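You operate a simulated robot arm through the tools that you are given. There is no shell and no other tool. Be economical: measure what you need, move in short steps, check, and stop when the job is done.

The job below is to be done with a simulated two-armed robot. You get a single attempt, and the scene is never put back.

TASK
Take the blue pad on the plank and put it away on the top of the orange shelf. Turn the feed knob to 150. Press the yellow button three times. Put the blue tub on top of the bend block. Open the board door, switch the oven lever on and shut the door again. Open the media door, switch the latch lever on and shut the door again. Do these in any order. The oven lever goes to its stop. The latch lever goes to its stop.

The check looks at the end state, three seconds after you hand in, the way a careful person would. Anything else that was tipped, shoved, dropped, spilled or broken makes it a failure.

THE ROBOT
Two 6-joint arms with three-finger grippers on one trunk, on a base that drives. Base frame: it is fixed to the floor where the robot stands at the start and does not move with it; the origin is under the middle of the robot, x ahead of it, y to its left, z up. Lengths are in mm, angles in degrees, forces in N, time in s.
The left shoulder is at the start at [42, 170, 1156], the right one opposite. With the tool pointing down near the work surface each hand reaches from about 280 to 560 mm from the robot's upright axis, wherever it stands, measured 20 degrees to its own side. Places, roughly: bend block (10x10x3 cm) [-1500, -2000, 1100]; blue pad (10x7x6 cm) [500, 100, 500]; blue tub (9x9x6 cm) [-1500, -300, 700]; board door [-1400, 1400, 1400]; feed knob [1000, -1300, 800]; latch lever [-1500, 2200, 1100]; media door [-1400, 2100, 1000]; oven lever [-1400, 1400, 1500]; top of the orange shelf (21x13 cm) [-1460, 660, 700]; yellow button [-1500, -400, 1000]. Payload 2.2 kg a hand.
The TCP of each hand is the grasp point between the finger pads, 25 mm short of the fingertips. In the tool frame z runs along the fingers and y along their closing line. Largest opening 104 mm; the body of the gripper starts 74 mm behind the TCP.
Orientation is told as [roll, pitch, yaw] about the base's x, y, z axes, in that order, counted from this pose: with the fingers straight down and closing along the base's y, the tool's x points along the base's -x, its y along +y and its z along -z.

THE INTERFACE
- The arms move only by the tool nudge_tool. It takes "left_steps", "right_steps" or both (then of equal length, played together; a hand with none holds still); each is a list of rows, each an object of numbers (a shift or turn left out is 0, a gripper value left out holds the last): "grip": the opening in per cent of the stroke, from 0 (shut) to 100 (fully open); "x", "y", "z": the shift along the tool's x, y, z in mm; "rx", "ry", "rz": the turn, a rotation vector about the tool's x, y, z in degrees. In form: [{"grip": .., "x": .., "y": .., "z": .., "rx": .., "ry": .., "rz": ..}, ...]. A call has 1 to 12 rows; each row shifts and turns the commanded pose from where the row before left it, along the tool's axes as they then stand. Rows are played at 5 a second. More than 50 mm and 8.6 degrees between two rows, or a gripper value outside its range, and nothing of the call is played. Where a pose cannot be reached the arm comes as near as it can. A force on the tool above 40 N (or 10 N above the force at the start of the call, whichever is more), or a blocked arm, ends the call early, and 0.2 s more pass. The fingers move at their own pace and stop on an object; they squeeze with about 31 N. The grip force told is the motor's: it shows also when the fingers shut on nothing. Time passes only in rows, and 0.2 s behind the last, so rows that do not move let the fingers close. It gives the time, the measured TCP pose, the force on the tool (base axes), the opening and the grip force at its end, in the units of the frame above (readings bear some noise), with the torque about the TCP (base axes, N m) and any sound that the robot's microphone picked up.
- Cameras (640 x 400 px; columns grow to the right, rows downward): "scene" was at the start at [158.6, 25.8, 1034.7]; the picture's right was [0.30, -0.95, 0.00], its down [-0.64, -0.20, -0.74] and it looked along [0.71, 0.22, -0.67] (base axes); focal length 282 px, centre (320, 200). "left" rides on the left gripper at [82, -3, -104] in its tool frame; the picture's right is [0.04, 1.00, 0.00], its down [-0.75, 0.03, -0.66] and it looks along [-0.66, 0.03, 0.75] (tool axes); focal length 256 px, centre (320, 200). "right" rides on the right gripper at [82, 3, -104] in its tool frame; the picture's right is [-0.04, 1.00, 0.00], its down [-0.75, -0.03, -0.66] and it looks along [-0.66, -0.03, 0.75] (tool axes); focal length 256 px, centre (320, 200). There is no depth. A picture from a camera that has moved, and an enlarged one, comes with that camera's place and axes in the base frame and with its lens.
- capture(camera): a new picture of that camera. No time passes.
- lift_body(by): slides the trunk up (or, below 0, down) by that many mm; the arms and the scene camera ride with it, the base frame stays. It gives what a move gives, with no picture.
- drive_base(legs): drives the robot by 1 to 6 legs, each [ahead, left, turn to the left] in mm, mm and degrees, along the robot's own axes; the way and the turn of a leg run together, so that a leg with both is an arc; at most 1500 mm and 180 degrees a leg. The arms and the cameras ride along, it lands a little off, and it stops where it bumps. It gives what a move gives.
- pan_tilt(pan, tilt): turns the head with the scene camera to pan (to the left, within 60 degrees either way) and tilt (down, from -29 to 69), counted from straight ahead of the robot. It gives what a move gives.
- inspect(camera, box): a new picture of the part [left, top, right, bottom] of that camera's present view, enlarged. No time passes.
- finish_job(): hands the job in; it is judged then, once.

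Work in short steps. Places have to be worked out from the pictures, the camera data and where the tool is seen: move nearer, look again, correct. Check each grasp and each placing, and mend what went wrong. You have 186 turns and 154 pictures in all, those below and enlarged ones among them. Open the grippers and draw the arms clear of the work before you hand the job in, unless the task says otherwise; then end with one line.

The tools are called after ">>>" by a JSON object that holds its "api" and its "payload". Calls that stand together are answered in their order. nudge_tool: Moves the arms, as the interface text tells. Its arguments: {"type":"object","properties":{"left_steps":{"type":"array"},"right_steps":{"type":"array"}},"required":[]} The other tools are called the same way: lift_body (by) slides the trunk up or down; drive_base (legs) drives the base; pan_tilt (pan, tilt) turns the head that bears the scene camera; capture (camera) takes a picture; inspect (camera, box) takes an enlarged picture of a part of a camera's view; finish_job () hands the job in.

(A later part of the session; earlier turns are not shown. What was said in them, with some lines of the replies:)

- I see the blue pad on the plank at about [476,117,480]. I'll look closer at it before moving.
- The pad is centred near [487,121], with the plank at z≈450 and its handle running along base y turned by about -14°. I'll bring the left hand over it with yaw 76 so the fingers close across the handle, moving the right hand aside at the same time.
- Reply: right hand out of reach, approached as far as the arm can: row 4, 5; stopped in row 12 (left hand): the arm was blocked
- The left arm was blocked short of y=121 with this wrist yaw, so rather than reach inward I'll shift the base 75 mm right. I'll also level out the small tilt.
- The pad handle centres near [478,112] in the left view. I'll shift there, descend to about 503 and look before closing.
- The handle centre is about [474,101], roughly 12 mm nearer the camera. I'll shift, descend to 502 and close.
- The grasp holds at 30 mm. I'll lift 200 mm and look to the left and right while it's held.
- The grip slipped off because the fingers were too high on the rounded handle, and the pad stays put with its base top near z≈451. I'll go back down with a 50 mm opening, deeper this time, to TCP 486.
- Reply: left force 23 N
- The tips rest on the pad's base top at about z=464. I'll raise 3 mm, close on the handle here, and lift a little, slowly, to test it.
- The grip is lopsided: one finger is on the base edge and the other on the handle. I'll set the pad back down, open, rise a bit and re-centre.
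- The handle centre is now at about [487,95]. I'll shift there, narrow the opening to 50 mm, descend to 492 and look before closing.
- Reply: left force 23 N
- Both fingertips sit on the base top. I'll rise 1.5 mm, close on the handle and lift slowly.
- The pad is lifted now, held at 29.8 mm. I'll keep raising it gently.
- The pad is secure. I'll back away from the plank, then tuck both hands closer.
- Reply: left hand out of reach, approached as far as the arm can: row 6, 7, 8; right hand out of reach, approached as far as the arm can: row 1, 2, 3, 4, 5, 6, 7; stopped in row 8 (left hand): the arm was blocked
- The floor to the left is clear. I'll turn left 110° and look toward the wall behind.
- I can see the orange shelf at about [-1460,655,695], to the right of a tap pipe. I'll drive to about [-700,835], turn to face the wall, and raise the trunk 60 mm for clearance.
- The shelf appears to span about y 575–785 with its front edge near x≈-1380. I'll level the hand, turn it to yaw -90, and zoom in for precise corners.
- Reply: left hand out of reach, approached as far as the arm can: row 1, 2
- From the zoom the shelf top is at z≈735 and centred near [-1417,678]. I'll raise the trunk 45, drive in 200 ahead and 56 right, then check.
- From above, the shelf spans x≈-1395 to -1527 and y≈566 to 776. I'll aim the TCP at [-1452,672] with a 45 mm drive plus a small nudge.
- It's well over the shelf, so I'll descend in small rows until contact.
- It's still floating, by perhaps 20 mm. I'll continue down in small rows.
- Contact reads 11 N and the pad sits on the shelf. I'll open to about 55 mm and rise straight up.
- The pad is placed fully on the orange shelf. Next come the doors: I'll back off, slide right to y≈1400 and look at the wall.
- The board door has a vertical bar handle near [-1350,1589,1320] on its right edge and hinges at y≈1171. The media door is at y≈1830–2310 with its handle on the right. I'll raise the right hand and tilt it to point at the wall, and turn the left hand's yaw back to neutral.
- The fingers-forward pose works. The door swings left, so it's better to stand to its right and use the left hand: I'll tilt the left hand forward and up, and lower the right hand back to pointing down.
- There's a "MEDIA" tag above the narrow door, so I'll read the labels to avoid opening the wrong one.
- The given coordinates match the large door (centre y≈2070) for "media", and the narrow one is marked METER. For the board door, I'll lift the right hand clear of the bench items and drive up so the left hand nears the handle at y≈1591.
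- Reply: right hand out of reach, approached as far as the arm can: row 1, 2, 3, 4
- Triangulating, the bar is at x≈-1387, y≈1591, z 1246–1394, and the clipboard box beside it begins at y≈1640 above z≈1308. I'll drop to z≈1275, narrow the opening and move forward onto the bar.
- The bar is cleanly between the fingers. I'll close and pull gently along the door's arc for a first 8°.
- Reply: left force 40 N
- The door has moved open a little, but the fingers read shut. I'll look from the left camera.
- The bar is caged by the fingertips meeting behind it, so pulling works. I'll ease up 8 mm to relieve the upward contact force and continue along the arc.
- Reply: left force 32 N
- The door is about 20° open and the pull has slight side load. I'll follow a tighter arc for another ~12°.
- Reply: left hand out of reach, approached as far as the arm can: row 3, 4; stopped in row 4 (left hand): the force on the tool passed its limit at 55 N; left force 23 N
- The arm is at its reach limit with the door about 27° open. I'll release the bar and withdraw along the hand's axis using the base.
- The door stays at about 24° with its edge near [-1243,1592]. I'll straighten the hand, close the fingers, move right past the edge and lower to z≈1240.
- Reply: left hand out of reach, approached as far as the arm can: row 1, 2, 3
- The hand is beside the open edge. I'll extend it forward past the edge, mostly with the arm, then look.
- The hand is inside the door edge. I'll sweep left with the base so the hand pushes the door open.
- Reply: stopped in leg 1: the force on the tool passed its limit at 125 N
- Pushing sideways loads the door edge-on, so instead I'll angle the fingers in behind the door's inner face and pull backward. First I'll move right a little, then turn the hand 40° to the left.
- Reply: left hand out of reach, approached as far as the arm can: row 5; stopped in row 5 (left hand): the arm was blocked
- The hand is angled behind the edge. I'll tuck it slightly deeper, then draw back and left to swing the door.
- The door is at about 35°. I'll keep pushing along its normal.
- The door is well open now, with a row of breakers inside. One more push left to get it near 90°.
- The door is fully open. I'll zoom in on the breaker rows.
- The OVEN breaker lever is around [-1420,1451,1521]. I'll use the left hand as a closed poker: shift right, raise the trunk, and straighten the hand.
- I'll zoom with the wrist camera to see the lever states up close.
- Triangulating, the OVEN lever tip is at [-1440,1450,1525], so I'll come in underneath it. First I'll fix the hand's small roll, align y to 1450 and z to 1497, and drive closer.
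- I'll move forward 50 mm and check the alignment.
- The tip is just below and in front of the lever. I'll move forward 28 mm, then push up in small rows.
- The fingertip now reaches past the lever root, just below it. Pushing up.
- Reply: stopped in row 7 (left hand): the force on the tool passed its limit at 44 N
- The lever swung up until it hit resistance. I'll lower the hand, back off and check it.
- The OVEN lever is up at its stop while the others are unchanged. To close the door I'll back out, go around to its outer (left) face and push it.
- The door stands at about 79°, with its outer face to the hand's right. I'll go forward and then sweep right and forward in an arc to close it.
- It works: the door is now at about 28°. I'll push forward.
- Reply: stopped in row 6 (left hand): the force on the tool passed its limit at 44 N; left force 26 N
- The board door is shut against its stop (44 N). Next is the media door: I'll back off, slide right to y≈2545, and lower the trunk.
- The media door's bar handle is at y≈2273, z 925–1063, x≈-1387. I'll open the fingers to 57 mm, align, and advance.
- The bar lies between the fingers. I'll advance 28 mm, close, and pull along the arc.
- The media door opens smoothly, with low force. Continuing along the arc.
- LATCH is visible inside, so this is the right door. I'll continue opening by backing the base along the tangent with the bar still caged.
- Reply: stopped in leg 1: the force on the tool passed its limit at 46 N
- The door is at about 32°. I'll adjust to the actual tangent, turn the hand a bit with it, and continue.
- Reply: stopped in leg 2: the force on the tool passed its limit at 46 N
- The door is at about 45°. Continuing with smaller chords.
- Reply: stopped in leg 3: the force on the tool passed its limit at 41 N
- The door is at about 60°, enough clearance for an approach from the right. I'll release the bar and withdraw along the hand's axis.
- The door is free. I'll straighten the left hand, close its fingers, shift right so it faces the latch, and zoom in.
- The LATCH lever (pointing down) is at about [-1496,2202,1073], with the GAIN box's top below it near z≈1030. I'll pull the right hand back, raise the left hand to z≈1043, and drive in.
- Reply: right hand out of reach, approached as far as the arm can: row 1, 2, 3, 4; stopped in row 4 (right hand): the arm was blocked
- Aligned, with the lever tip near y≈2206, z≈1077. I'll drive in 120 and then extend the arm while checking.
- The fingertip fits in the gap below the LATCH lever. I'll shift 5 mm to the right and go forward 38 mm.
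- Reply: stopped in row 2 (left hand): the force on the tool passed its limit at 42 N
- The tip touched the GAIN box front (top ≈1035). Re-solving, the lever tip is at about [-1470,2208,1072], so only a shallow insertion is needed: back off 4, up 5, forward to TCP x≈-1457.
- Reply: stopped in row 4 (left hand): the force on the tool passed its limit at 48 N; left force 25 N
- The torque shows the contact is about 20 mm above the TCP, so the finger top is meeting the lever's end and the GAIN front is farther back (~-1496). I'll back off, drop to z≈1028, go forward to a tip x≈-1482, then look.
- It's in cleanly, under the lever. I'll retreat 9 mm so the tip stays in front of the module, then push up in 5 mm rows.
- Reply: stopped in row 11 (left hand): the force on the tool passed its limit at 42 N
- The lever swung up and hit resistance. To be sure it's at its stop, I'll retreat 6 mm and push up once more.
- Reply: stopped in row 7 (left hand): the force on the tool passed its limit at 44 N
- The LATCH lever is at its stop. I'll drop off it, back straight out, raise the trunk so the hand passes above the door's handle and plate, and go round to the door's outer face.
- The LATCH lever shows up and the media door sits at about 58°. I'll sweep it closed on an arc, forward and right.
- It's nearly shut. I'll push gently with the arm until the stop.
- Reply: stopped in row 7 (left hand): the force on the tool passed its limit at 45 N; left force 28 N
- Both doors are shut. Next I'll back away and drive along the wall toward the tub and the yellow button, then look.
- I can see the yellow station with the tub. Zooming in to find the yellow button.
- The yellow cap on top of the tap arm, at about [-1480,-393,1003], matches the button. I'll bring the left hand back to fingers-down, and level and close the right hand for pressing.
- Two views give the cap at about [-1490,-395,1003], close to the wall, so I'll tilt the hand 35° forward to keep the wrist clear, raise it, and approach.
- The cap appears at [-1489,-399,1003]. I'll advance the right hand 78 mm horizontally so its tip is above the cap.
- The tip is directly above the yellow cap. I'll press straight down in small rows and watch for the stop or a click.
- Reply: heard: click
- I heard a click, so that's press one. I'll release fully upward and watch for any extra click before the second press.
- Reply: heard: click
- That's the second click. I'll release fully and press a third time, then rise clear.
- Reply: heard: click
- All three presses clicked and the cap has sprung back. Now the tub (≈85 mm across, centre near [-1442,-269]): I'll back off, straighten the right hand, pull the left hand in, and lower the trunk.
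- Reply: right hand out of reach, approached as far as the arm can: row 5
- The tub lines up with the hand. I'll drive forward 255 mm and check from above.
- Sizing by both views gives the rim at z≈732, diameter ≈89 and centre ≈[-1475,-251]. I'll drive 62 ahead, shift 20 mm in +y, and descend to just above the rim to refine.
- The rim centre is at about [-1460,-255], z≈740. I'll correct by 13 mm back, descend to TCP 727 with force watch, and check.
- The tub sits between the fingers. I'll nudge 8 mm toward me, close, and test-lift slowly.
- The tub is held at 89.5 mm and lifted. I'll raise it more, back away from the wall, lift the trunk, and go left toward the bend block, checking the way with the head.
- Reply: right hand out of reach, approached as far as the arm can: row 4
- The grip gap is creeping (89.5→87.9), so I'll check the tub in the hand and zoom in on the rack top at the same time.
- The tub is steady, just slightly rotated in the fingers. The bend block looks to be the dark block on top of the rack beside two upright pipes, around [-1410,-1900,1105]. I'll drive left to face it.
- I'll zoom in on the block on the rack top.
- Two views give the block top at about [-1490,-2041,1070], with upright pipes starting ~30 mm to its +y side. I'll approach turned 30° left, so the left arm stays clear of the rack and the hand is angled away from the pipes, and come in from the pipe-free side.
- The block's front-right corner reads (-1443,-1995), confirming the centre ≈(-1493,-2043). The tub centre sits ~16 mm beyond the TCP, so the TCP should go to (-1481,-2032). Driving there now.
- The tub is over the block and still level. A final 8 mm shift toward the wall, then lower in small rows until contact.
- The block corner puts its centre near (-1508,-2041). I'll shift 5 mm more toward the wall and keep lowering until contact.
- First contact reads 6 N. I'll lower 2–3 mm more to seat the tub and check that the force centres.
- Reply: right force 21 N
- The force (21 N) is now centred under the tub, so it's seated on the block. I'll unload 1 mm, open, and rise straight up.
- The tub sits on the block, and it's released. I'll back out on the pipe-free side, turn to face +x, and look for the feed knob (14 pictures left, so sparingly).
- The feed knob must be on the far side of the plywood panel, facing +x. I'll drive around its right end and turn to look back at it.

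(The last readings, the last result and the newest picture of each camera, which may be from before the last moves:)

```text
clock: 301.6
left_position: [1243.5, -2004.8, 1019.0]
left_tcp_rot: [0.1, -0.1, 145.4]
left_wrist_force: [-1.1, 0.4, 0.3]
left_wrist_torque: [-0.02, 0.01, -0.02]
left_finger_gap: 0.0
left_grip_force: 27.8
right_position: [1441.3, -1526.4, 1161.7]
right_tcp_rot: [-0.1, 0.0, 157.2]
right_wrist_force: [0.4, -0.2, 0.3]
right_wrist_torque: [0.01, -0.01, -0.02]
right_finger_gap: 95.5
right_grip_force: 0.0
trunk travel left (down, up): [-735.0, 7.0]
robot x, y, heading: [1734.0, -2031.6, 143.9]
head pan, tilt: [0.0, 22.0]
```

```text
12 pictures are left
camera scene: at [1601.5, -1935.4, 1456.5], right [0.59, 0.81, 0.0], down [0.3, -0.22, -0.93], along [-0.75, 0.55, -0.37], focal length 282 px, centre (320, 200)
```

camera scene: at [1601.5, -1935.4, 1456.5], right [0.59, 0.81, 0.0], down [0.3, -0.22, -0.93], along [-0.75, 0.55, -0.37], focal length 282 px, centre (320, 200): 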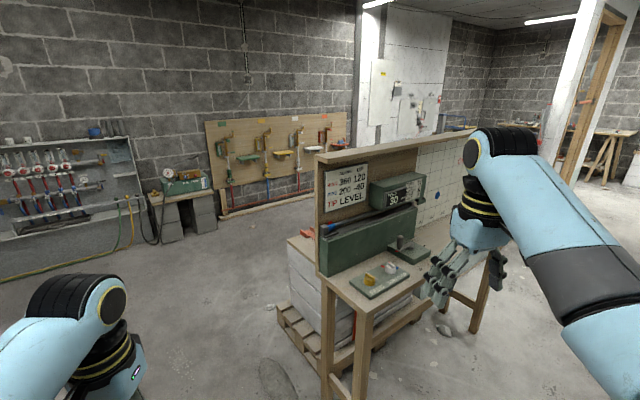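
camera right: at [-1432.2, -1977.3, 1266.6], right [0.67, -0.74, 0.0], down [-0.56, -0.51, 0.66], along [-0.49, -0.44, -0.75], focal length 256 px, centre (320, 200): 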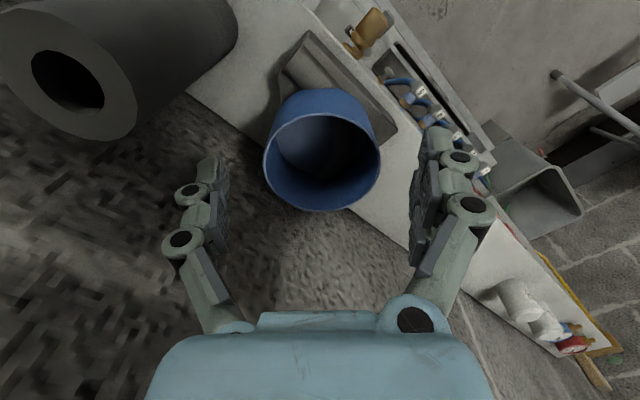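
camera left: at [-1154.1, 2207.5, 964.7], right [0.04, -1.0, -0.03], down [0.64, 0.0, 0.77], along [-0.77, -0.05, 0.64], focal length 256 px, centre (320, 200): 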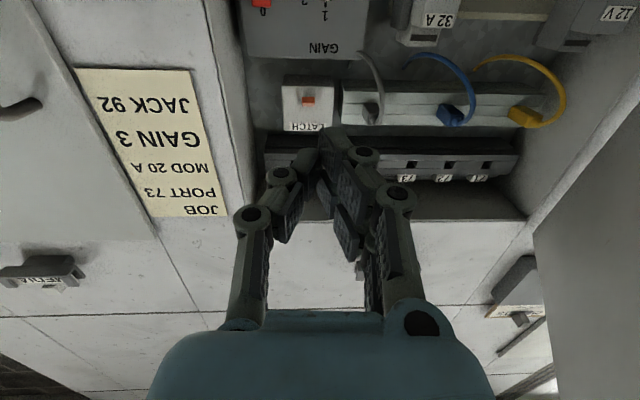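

The bench's front is visible now, with a plate and knobs. Zooming.

>>> {"api": "inspect", "payload": {"camera": "scene", "box": [315, 160, 455, 305]}}

```text
2.76 times, centred on (385, 232) of scene
camera zoom: at [1601.5, -1935.4, 1456.5], right [0.59, 0.81, 0.0], down [0.3, -0.22, -0.93], along [-0.75, 0.55, -0.37], focal length 776 px, centre (141, 110)
```

zoom: 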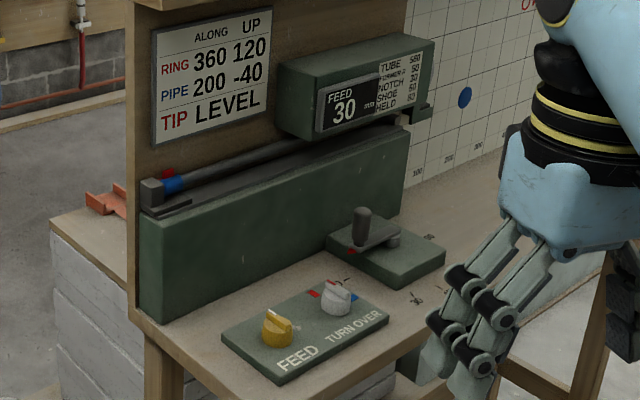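

FEED is the yellow knob at about [1016,-1281,800], and a display reads "FEED 30". I'll use the left hand from the right side, so the head camera keeps a clear view of the display. I'll drive there, lower the trunk, and pull the right hand back.

>>> {"api": "drive_base", "payload": {"legs": [[0, 0, 36], [0, -990, 0]]}}

>>> {"api": "lift_body", "payload": {"by": -140}}

>>> {"api": "nudge_tool", "payload": {"right_steps": [{"x": 20}, {"x": 20}, {"x": 20}, {"x": 20}, {"x": 20}, {}], "left_steps": [{"x": -20, "grip": 60}, {"x": -20}, {"x": -20}, {"x": -20}, {"x": -20}, {"x": -14}]}}

>>> {"api": "capture", "payload": {"camera": "left"}}

```text
clock: 308.5
left_position: [1324.0, -1299.5, 1018.6]
left_tcp_rot: [0.2, 0.1, -178.8]
left_wrist_force: [0.2, 0.2, -0.2]
left_wrist_torque: [0.03, 0.01, -0.01]
left_finger_gap: 0.0
left_grip_force: 28.1
right_position: [1205.1, -797.3, 1162.6]
right_tcp_rot: [-0.1, -0.1, -166.8]
right_wrist_force: [0.1, 0.0, 0.3]
right_wrist_torque: [-0.02, -0.02, 0.02]
right_finger_gap: 95.7
right_grip_force: 0.0
trunk travel left (down, up): [-735.0, 7.0]
robot x, y, heading: [1736.7, -1035.5, 179.4]
head pan, tilt: [0.0, 22.0]
```

```text
clock: 310.2
left_position: [1325.2, -1300.0, 879.6]
left_tcp_rot: [0.1, -0.1, -178.8]
left_wrist_force: [0.1, -0.1, 0.6]
left_wrist_torque: [-0.02, 0.02, -0.01]
left_finger_gap: 0.0
left_grip_force: 28.0
right_position: [1204.7, -797.9, 1021.9]
right_tcp_rot: [-0.2, -0.1, -167.0]
right_wrist_force: [0.0, 0.0, 0.1]
right_wrist_torque: [-0.04, 0.0, -0.02]
right_finger_gap: 95.9
right_grip_force: 0.2
trunk travel left (down, up): [-595.0, 147.0]
robot x, y, heading: [1734.7, -1034.1, 179.7]
head pan, tilt: [0.0, 22.0]
```

```text
clock: 311.6
left_position: [1209.4, -1302.8, 878.4]
left_tcp_rot: [0.2, -0.1, -178.7]
left_wrist_force: [-0.4, -1.0, 0.3]
left_wrist_torque: [0.0, 0.02, -0.01]
left_finger_gap: 62.3
left_grip_force: 0.1
right_position: [1279.2, -772.8, 983.2]
right_tcp_rot: [-0.1, -0.2, -166.9]
right_wrist_force: [0.7, -0.4, 0.0]
right_wrist_torque: [0.0, 0.0, 0.01]
right_finger_gap: 95.6
right_grip_force: 0.0
right hand out of reach, approached as far as the arm can: row 1, 2, 3, 4, 5
trunk travel left (down, up): [-595.0, 147.0]
robot x, y, heading: [1730.9, -1031.7, 179.6]
head pan, tilt: [0.0, 22.0]
```

```text
10 pictures are left
camera left: at [1291.2, -1297.3, 981.7], right [0.06, -1.0, 0.0], down [-0.75, -0.04, 0.66], along [-0.65, -0.04, -0.75], focal length 256 px, centre (320, 200)
```

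left: 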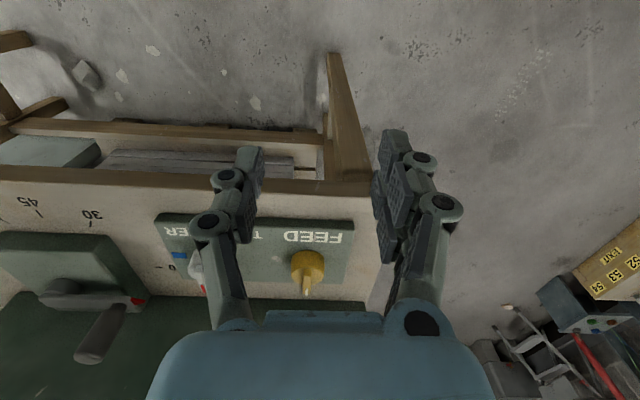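

The knob is at about [1020,-1297,800] with its pointer toward -x. I'll drive forward 185 and re-check from directly above.

>>> {"api": "drive_base", "payload": {"legs": [[180, -4, 0]]}}

>>> {"api": "capture", "payload": {"camera": "left"}}

```text
clock: 313.1
left_position: [1026.6, -1299.6, 877.8]
left_tcp_rot: [0.2, 0.1, -178.6]
left_wrist_force: [-0.4, 0.3, 0.8]
left_wrist_torque: [0.01, -0.01, 0.0]
left_finger_gap: 62.3
left_grip_force: 0.0
right_position: [1096.6, -769.1, 982.6]
right_tcp_rot: [-0.1, -0.3, -166.8]
right_wrist_force: [-0.4, -0.5, 0.4]
right_wrist_torque: [-0.01, -0.05, 0.02]
right_finger_gap: 95.7
right_grip_force: 0.0
trunk travel left (down, up): [-595.0, 147.0]
robot x, y, heading: [1550.8, -1029.7, 179.7]
head pan, tilt: [0.0, 22.0]
```

```text
9 pictures are left
camera left: at [1109.7, -1293.7, 981.3], right [0.06, -1.0, 0.0], down [-0.75, -0.05, 0.66], along [-0.65, -0.04, -0.76], focal length 256 px, centre (320, 200)
```

left: 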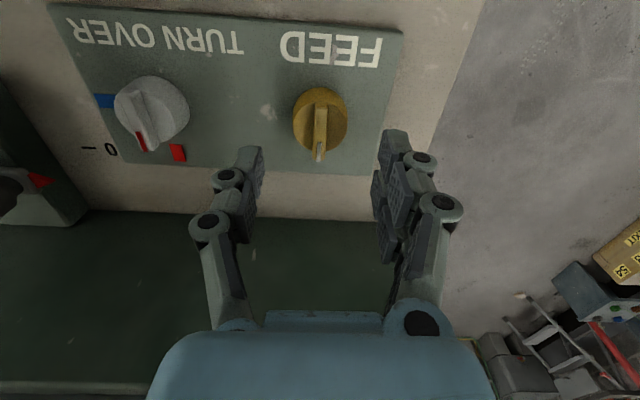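

The knob centre is at about [1037,-1298] with its top at z≈810. I'll shift, descend to TCP 818, close on it, then turn 24° clockwise as a trial.

>>> {"api": "nudge_tool", "payload": {"left_steps": [{"x": 10, "y": -1.5}, {"z": 20}, {"z": 20}, {"z": 12}, {"z": 7}, {"grip": 0}, {}, {}, {}]}}

>>> {"api": "pan_tilt", "payload": {"pan": 20, "tilt": 30}}

>>> {"api": "capture", "payload": {"camera": "scene"}}

```text
clock: 315.1
left_position: [1039.3, -1299.2, 821.0]
left_tcp_rot: [0.2, -0.2, -178.5]
left_wrist_force: [-3.2, -7.0, 24.7]
left_wrist_torque: [-0.14, -0.41, 0.06]
left_finger_gap: 39.3
left_grip_force: 44.7
right_position: [1098.4, -768.8, 983.4]
right_tcp_rot: [-0.1, -0.3, -166.7]
right_wrist_force: [0.2, -0.3, -0.2]
right_wrist_torque: [-0.01, 0.02, 0.0]
right_finger_gap: 95.7
right_grip_force: 0.0
trunk travel left (down, up): [-595.0, 147.0]
robot x, y, heading: [1557.3, -1031.9, 179.5]
head pan, tilt: [0.0, 22.0]
```

```text
clock: 315.9
left_position: [1039.2, -1298.1, 821.3]
left_tcp_rot: [0.1, -0.3, -178.5]
left_wrist_force: [-7.2, -13.5, 29.5]
left_wrist_torque: [-0.4, 0.43, 0.1]
left_finger_gap: 39.4
left_grip_force: 44.6
right_position: [1099.2, -770.2, 983.4]
right_tcp_rot: [-0.1, -0.3, -166.7]
right_wrist_force: [-0.4, -0.8, -0.2]
right_wrist_torque: [-0.05, 0.0, -0.02]
right_finger_gap: 95.5
right_grip_force: 0.1
trunk travel left (down, up): [-595.0, 147.0]
robot x, y, heading: [1555.3, -1025.8, 180.0]
head pan, tilt: [20.0, 30.0]
```

```text
8 pictures are left
camera scene: at [1401.2, -1061.1, 1303.6], right [-0.34, 0.94, 0.0], down [0.47, 0.17, -0.87], along [-0.82, -0.29, -0.5], focal length 282 px, centre (320, 200)
```

scene: 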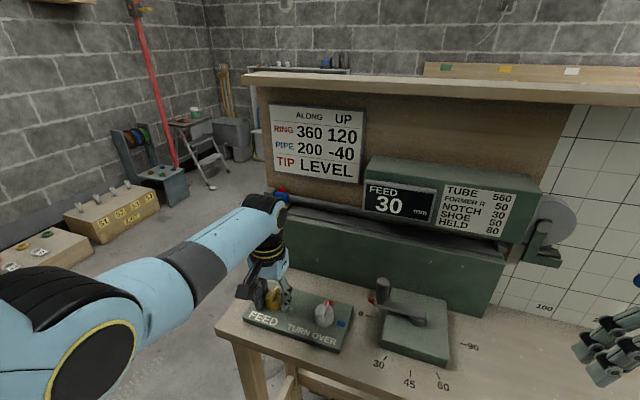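

The display clearly reads FEED 30 and the grip is on the knob (39 mm). The tips press the plate, so I'll ease up 2 mm and turn 40° clockwise.

>>> {"api": "nudge_tool", "payload": {"left_steps": [{"z": -2}, {"rz": 8}, {"rz": 8}, {"rz": 8}, {"rz": 8}, {"rz": 8}, {}]}}

>>> {"api": "inspect", "payload": {"camera": "scene", "box": [220, 160, 480, 350]}}

```text
clock: 317.6
left_position: [1037.1, -1302.0, 822.3]
left_tcp_rot: [0.4, 0.1, 141.2]
left_wrist_force: [-16.1, -28.4, 13.5]
left_wrist_torque: [0.02, 0.96, 0.08]
left_finger_gap: 39.3
left_grip_force: 45.2
right_position: [1097.6, -771.8, 982.1]
right_tcp_rot: [-0.2, -0.2, -166.7]
right_wrist_force: [-0.9, -0.2, -0.2]
right_wrist_torque: [-0.01, 0.0, -0.02]
right_finger_gap: 95.4
right_grip_force: 0.0
trunk travel left (down, up): [-595.0, 147.0]
robot x, y, heading: [1554.2, -1031.7, 179.9]
head pan, tilt: [20.0, 30.0]
```

```text
2.11 times, centred on (350, 255) of scene
camera zoom: at [1398.9, -1063.6, 1303.2], right [-0.34, 0.94, 0.0], down [0.47, 0.17, -0.87], along [-0.81, -0.29, -0.5], focal length 593 px, centre (257, 84)
```

zoom: 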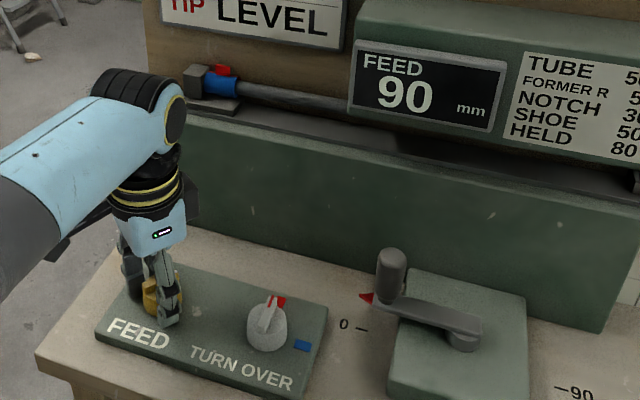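

40° gave +60, so another 40° should reach 150. I'll ease 2.5 mm with the side load, then turn 40° more.

>>> {"api": "nudge_tool", "payload": {"left_steps": [{"y": 2.5}, {"rz": 8}, {"rz": 8}, {"rz": 8}, {"rz": 8}, {"rz": 8}, {}]}}

>>> {"api": "inspect", "payload": {"camera": "scene", "box": [220, 160, 480, 350]}}

```text
clock: 319.1
left_position: [1033.1, -1301.6, 820.7]
left_tcp_rot: [0.3, 0.0, 101.4]
left_wrist_force: [-28.9, -20.1, 6.2]
left_wrist_torque: [-0.36, 0.68, 0.07]
left_finger_gap: 38.7
left_grip_force: 45.4
right_position: [1094.7, -771.5, 982.2]
right_tcp_rot: [-0.2, -0.1, -166.9]
right_wrist_force: [0.0, -0.2, 0.0]
right_wrist_torque: [0.01, 0.04, 0.03]
right_finger_gap: 95.6
right_grip_force: 0.0
trunk travel left (down, up): [-595.0, 147.0]
robot x, y, heading: [1556.7, -1031.1, 179.9]
head pan, tilt: [20.0, 30.0]
```

```text
2.11 times, centred on (350, 255) of scene
camera zoom: at [1396.9, -1062.5, 1302.9], right [-0.34, 0.94, 0.0], down [0.47, 0.17, -0.86], along [-0.81, -0.29, -0.5], focal length 593 px, centre (257, 84)
```

zoom: 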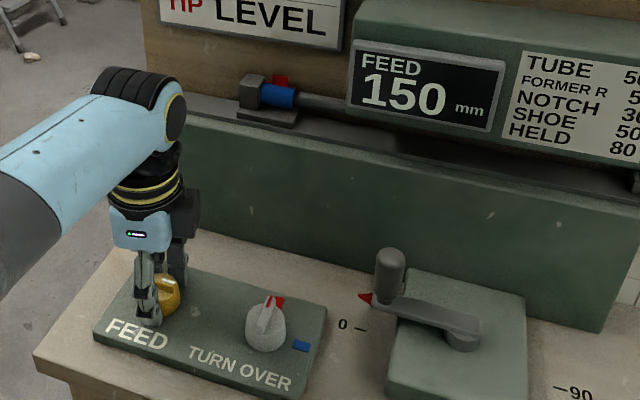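

The display reads FEED 150. I'll relax the side load, open, rise straight up, and re-read.

>>> {"api": "nudge_tool", "payload": {"left_steps": [{"y": 2, "x": 1}, {"grip": 60}, {}, {"z": -15}, {"z": -25}, {"z": -30}, {"z": -20}, {}]}}

>>> {"api": "inspect", "payload": {"camera": "scene", "box": [220, 160, 480, 350]}}

```text
clock: 320.9
left_position: [1036.6, -1300.7, 911.1]
left_tcp_rot: [0.0, 0.2, 101.3]
left_wrist_force: [0.3, -0.4, -0.4]
left_wrist_torque: [-0.02, -0.01, 0.03]
left_finger_gap: 62.8
left_grip_force: 0.0
right_position: [1097.2, -770.4, 982.1]
right_tcp_rot: [-0.1, -0.2, -166.9]
right_wrist_force: [0.0, -0.1, -0.8]
right_wrist_torque: [0.0, -0.01, -0.01]
right_finger_gap: 95.4
right_grip_force: 0.1
trunk travel left (down, up): [-595.0, 147.0]
robot x, y, heading: [1552.0, -1028.8, 179.9]
head pan, tilt: [20.0, 30.0]
```

```text
2.11 times, centred on (350, 255) of scene
camera zoom: at [1399.5, -1060.9, 1303.3], right [-0.34, 0.94, 0.0], down [0.47, 0.17, -0.87], along [-0.81, -0.29, -0.5], focal length 593 px, centre (257, 84)
```

zoom: 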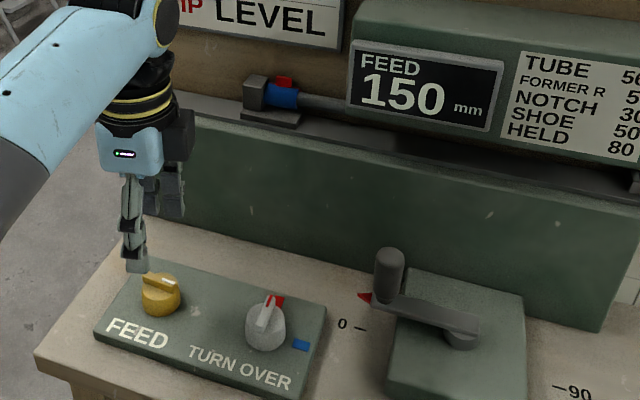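

It still reads 150 after release. I'll back away, open both grippers, and do a final zoomed check of the doors from here.

>>> {"api": "drive_base", "payload": {"legs": [[-350, 0, 0]]}}

>>> {"api": "nudge_tool", "payload": {"left_steps": [{"grip": 100}, {}], "right_steps": [{"grip": 100}, {}]}}

>>> {"api": "pan_tilt", "payload": {"pan": -38, "tilt": 5}}

>>> {"api": "capture", "payload": {"camera": "scene"}}

```text
clock: 323.2
left_position: [1389.6, -1301.1, 912.3]
left_tcp_rot: [0.1, 0.1, 101.2]
left_wrist_force: [0.7, -0.4, 0.6]
left_wrist_torque: [0.0, 0.02, 0.0]
left_finger_gap: 62.4
left_grip_force: 0.1
right_position: [1451.2, -770.8, 983.4]
right_tcp_rot: [-0.2, -0.4, -166.8]
right_wrist_force: [0.4, 0.4, -0.7]
right_wrist_torque: [-0.03, 0.01, -0.03]
right_finger_gap: 95.7
right_grip_force: 0.0
trunk travel left (down, up): [-595.0, 147.0]
robot x, y, heading: [1905.0, -1032.0, 179.9]
head pan, tilt: [20.0, 30.0]
```

```text
clock: 323.8
left_position: [1389.0, -1300.6, 911.9]
left_tcp_rot: [-0.1, 0.2, 101.4]
left_wrist_force: [-0.1, -0.3, -0.2]
left_wrist_torque: [0.01, 0.03, -0.01]
left_finger_gap: 103.9
left_grip_force: 0.0
right_position: [1450.1, -770.2, 982.3]
right_tcp_rot: [0.0, -0.2, -166.7]
right_wrist_force: [0.7, 0.5, 0.0]
right_wrist_torque: [-0.03, 0.0, -0.01]
right_finger_gap: 103.9
right_grip_force: 0.1
trunk travel left (down, up): [-595.0, 147.0]
robot x, y, heading: [1903.6, -1031.9, 179.7]
head pan, tilt: [20.0, 30.0]
```

```text
clock: 325.1
left_position: [1388.4, -1300.3, 911.8]
left_tcp_rot: [0.1, 0.2, 101.3]
left_wrist_force: [0.3, -0.3, 0.3]
left_wrist_torque: [-0.05, 0.0, 0.0]
left_finger_gap: 104.3
left_grip_force: 0.0
right_position: [1450.3, -769.9, 982.5]
right_tcp_rot: [-0.1, -0.2, -166.9]
right_wrist_force: [-0.1, 0.5, 0.2]
right_wrist_torque: [-0.03, -0.03, -0.03]
right_finger_gap: 104.2
right_grip_force: 0.2
trunk travel left (down, up): [-595.0, 147.0]
robot x, y, heading: [1907.4, -1034.5, 179.8]
head pan, tilt: [-38.0, 5.0]
```

```text
4 pictures are left
camera scene: at [1764.9, -974.4, 1343.7], right [0.62, 0.79, 0.0], down [0.07, -0.05, -1.0], along [-0.78, 0.62, -0.09], focal length 282 px, centre (320, 200)
```

scene: 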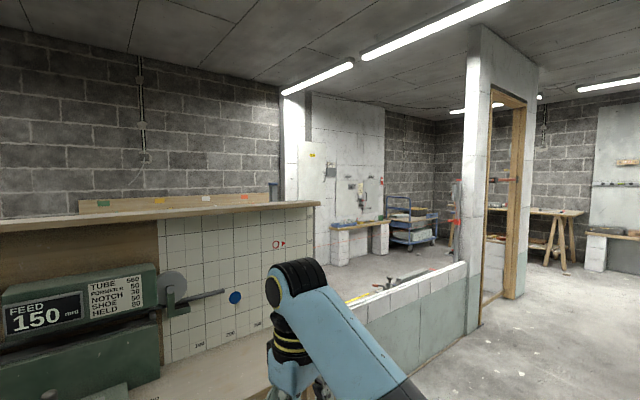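

>>> {"api": "inspect", "payload": {"camera": "scene", "box": [285, 130, 405, 240]}}

```text
3.64 times, centred on (345, 185) of scene
camera zoom: at [1764.9, -974.4, 1343.7], right [0.62, 0.79, 0.0], down [0.07, -0.05, -1.0], along [-0.78, 0.62, -0.09], focal length 1024 px, centre (229, 254)
```

zoom: 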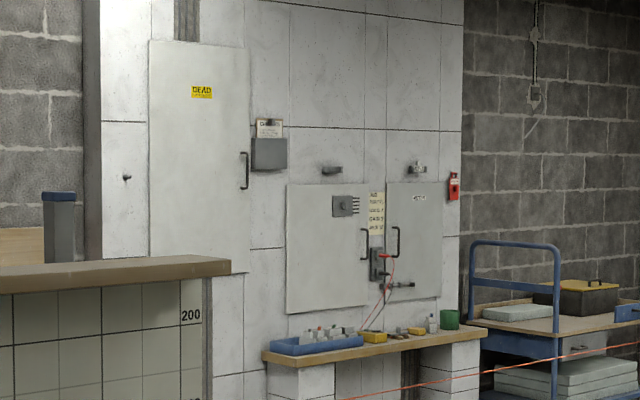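

Both doors look shut, the display still reads FEED 150, and the grippers are open and clear of the work. Handing in.

>>> {"api": "finish_job", "payload": {}}

```text
The job is handed in.
```

All six tasks are done and the job is handed in: the pad is on the orange shelf, the feed display reads 150, and the yellow button clicked on each of three presses. The tub is on the bend block, and the oven and latch levers are up at their stops with both doors shut.
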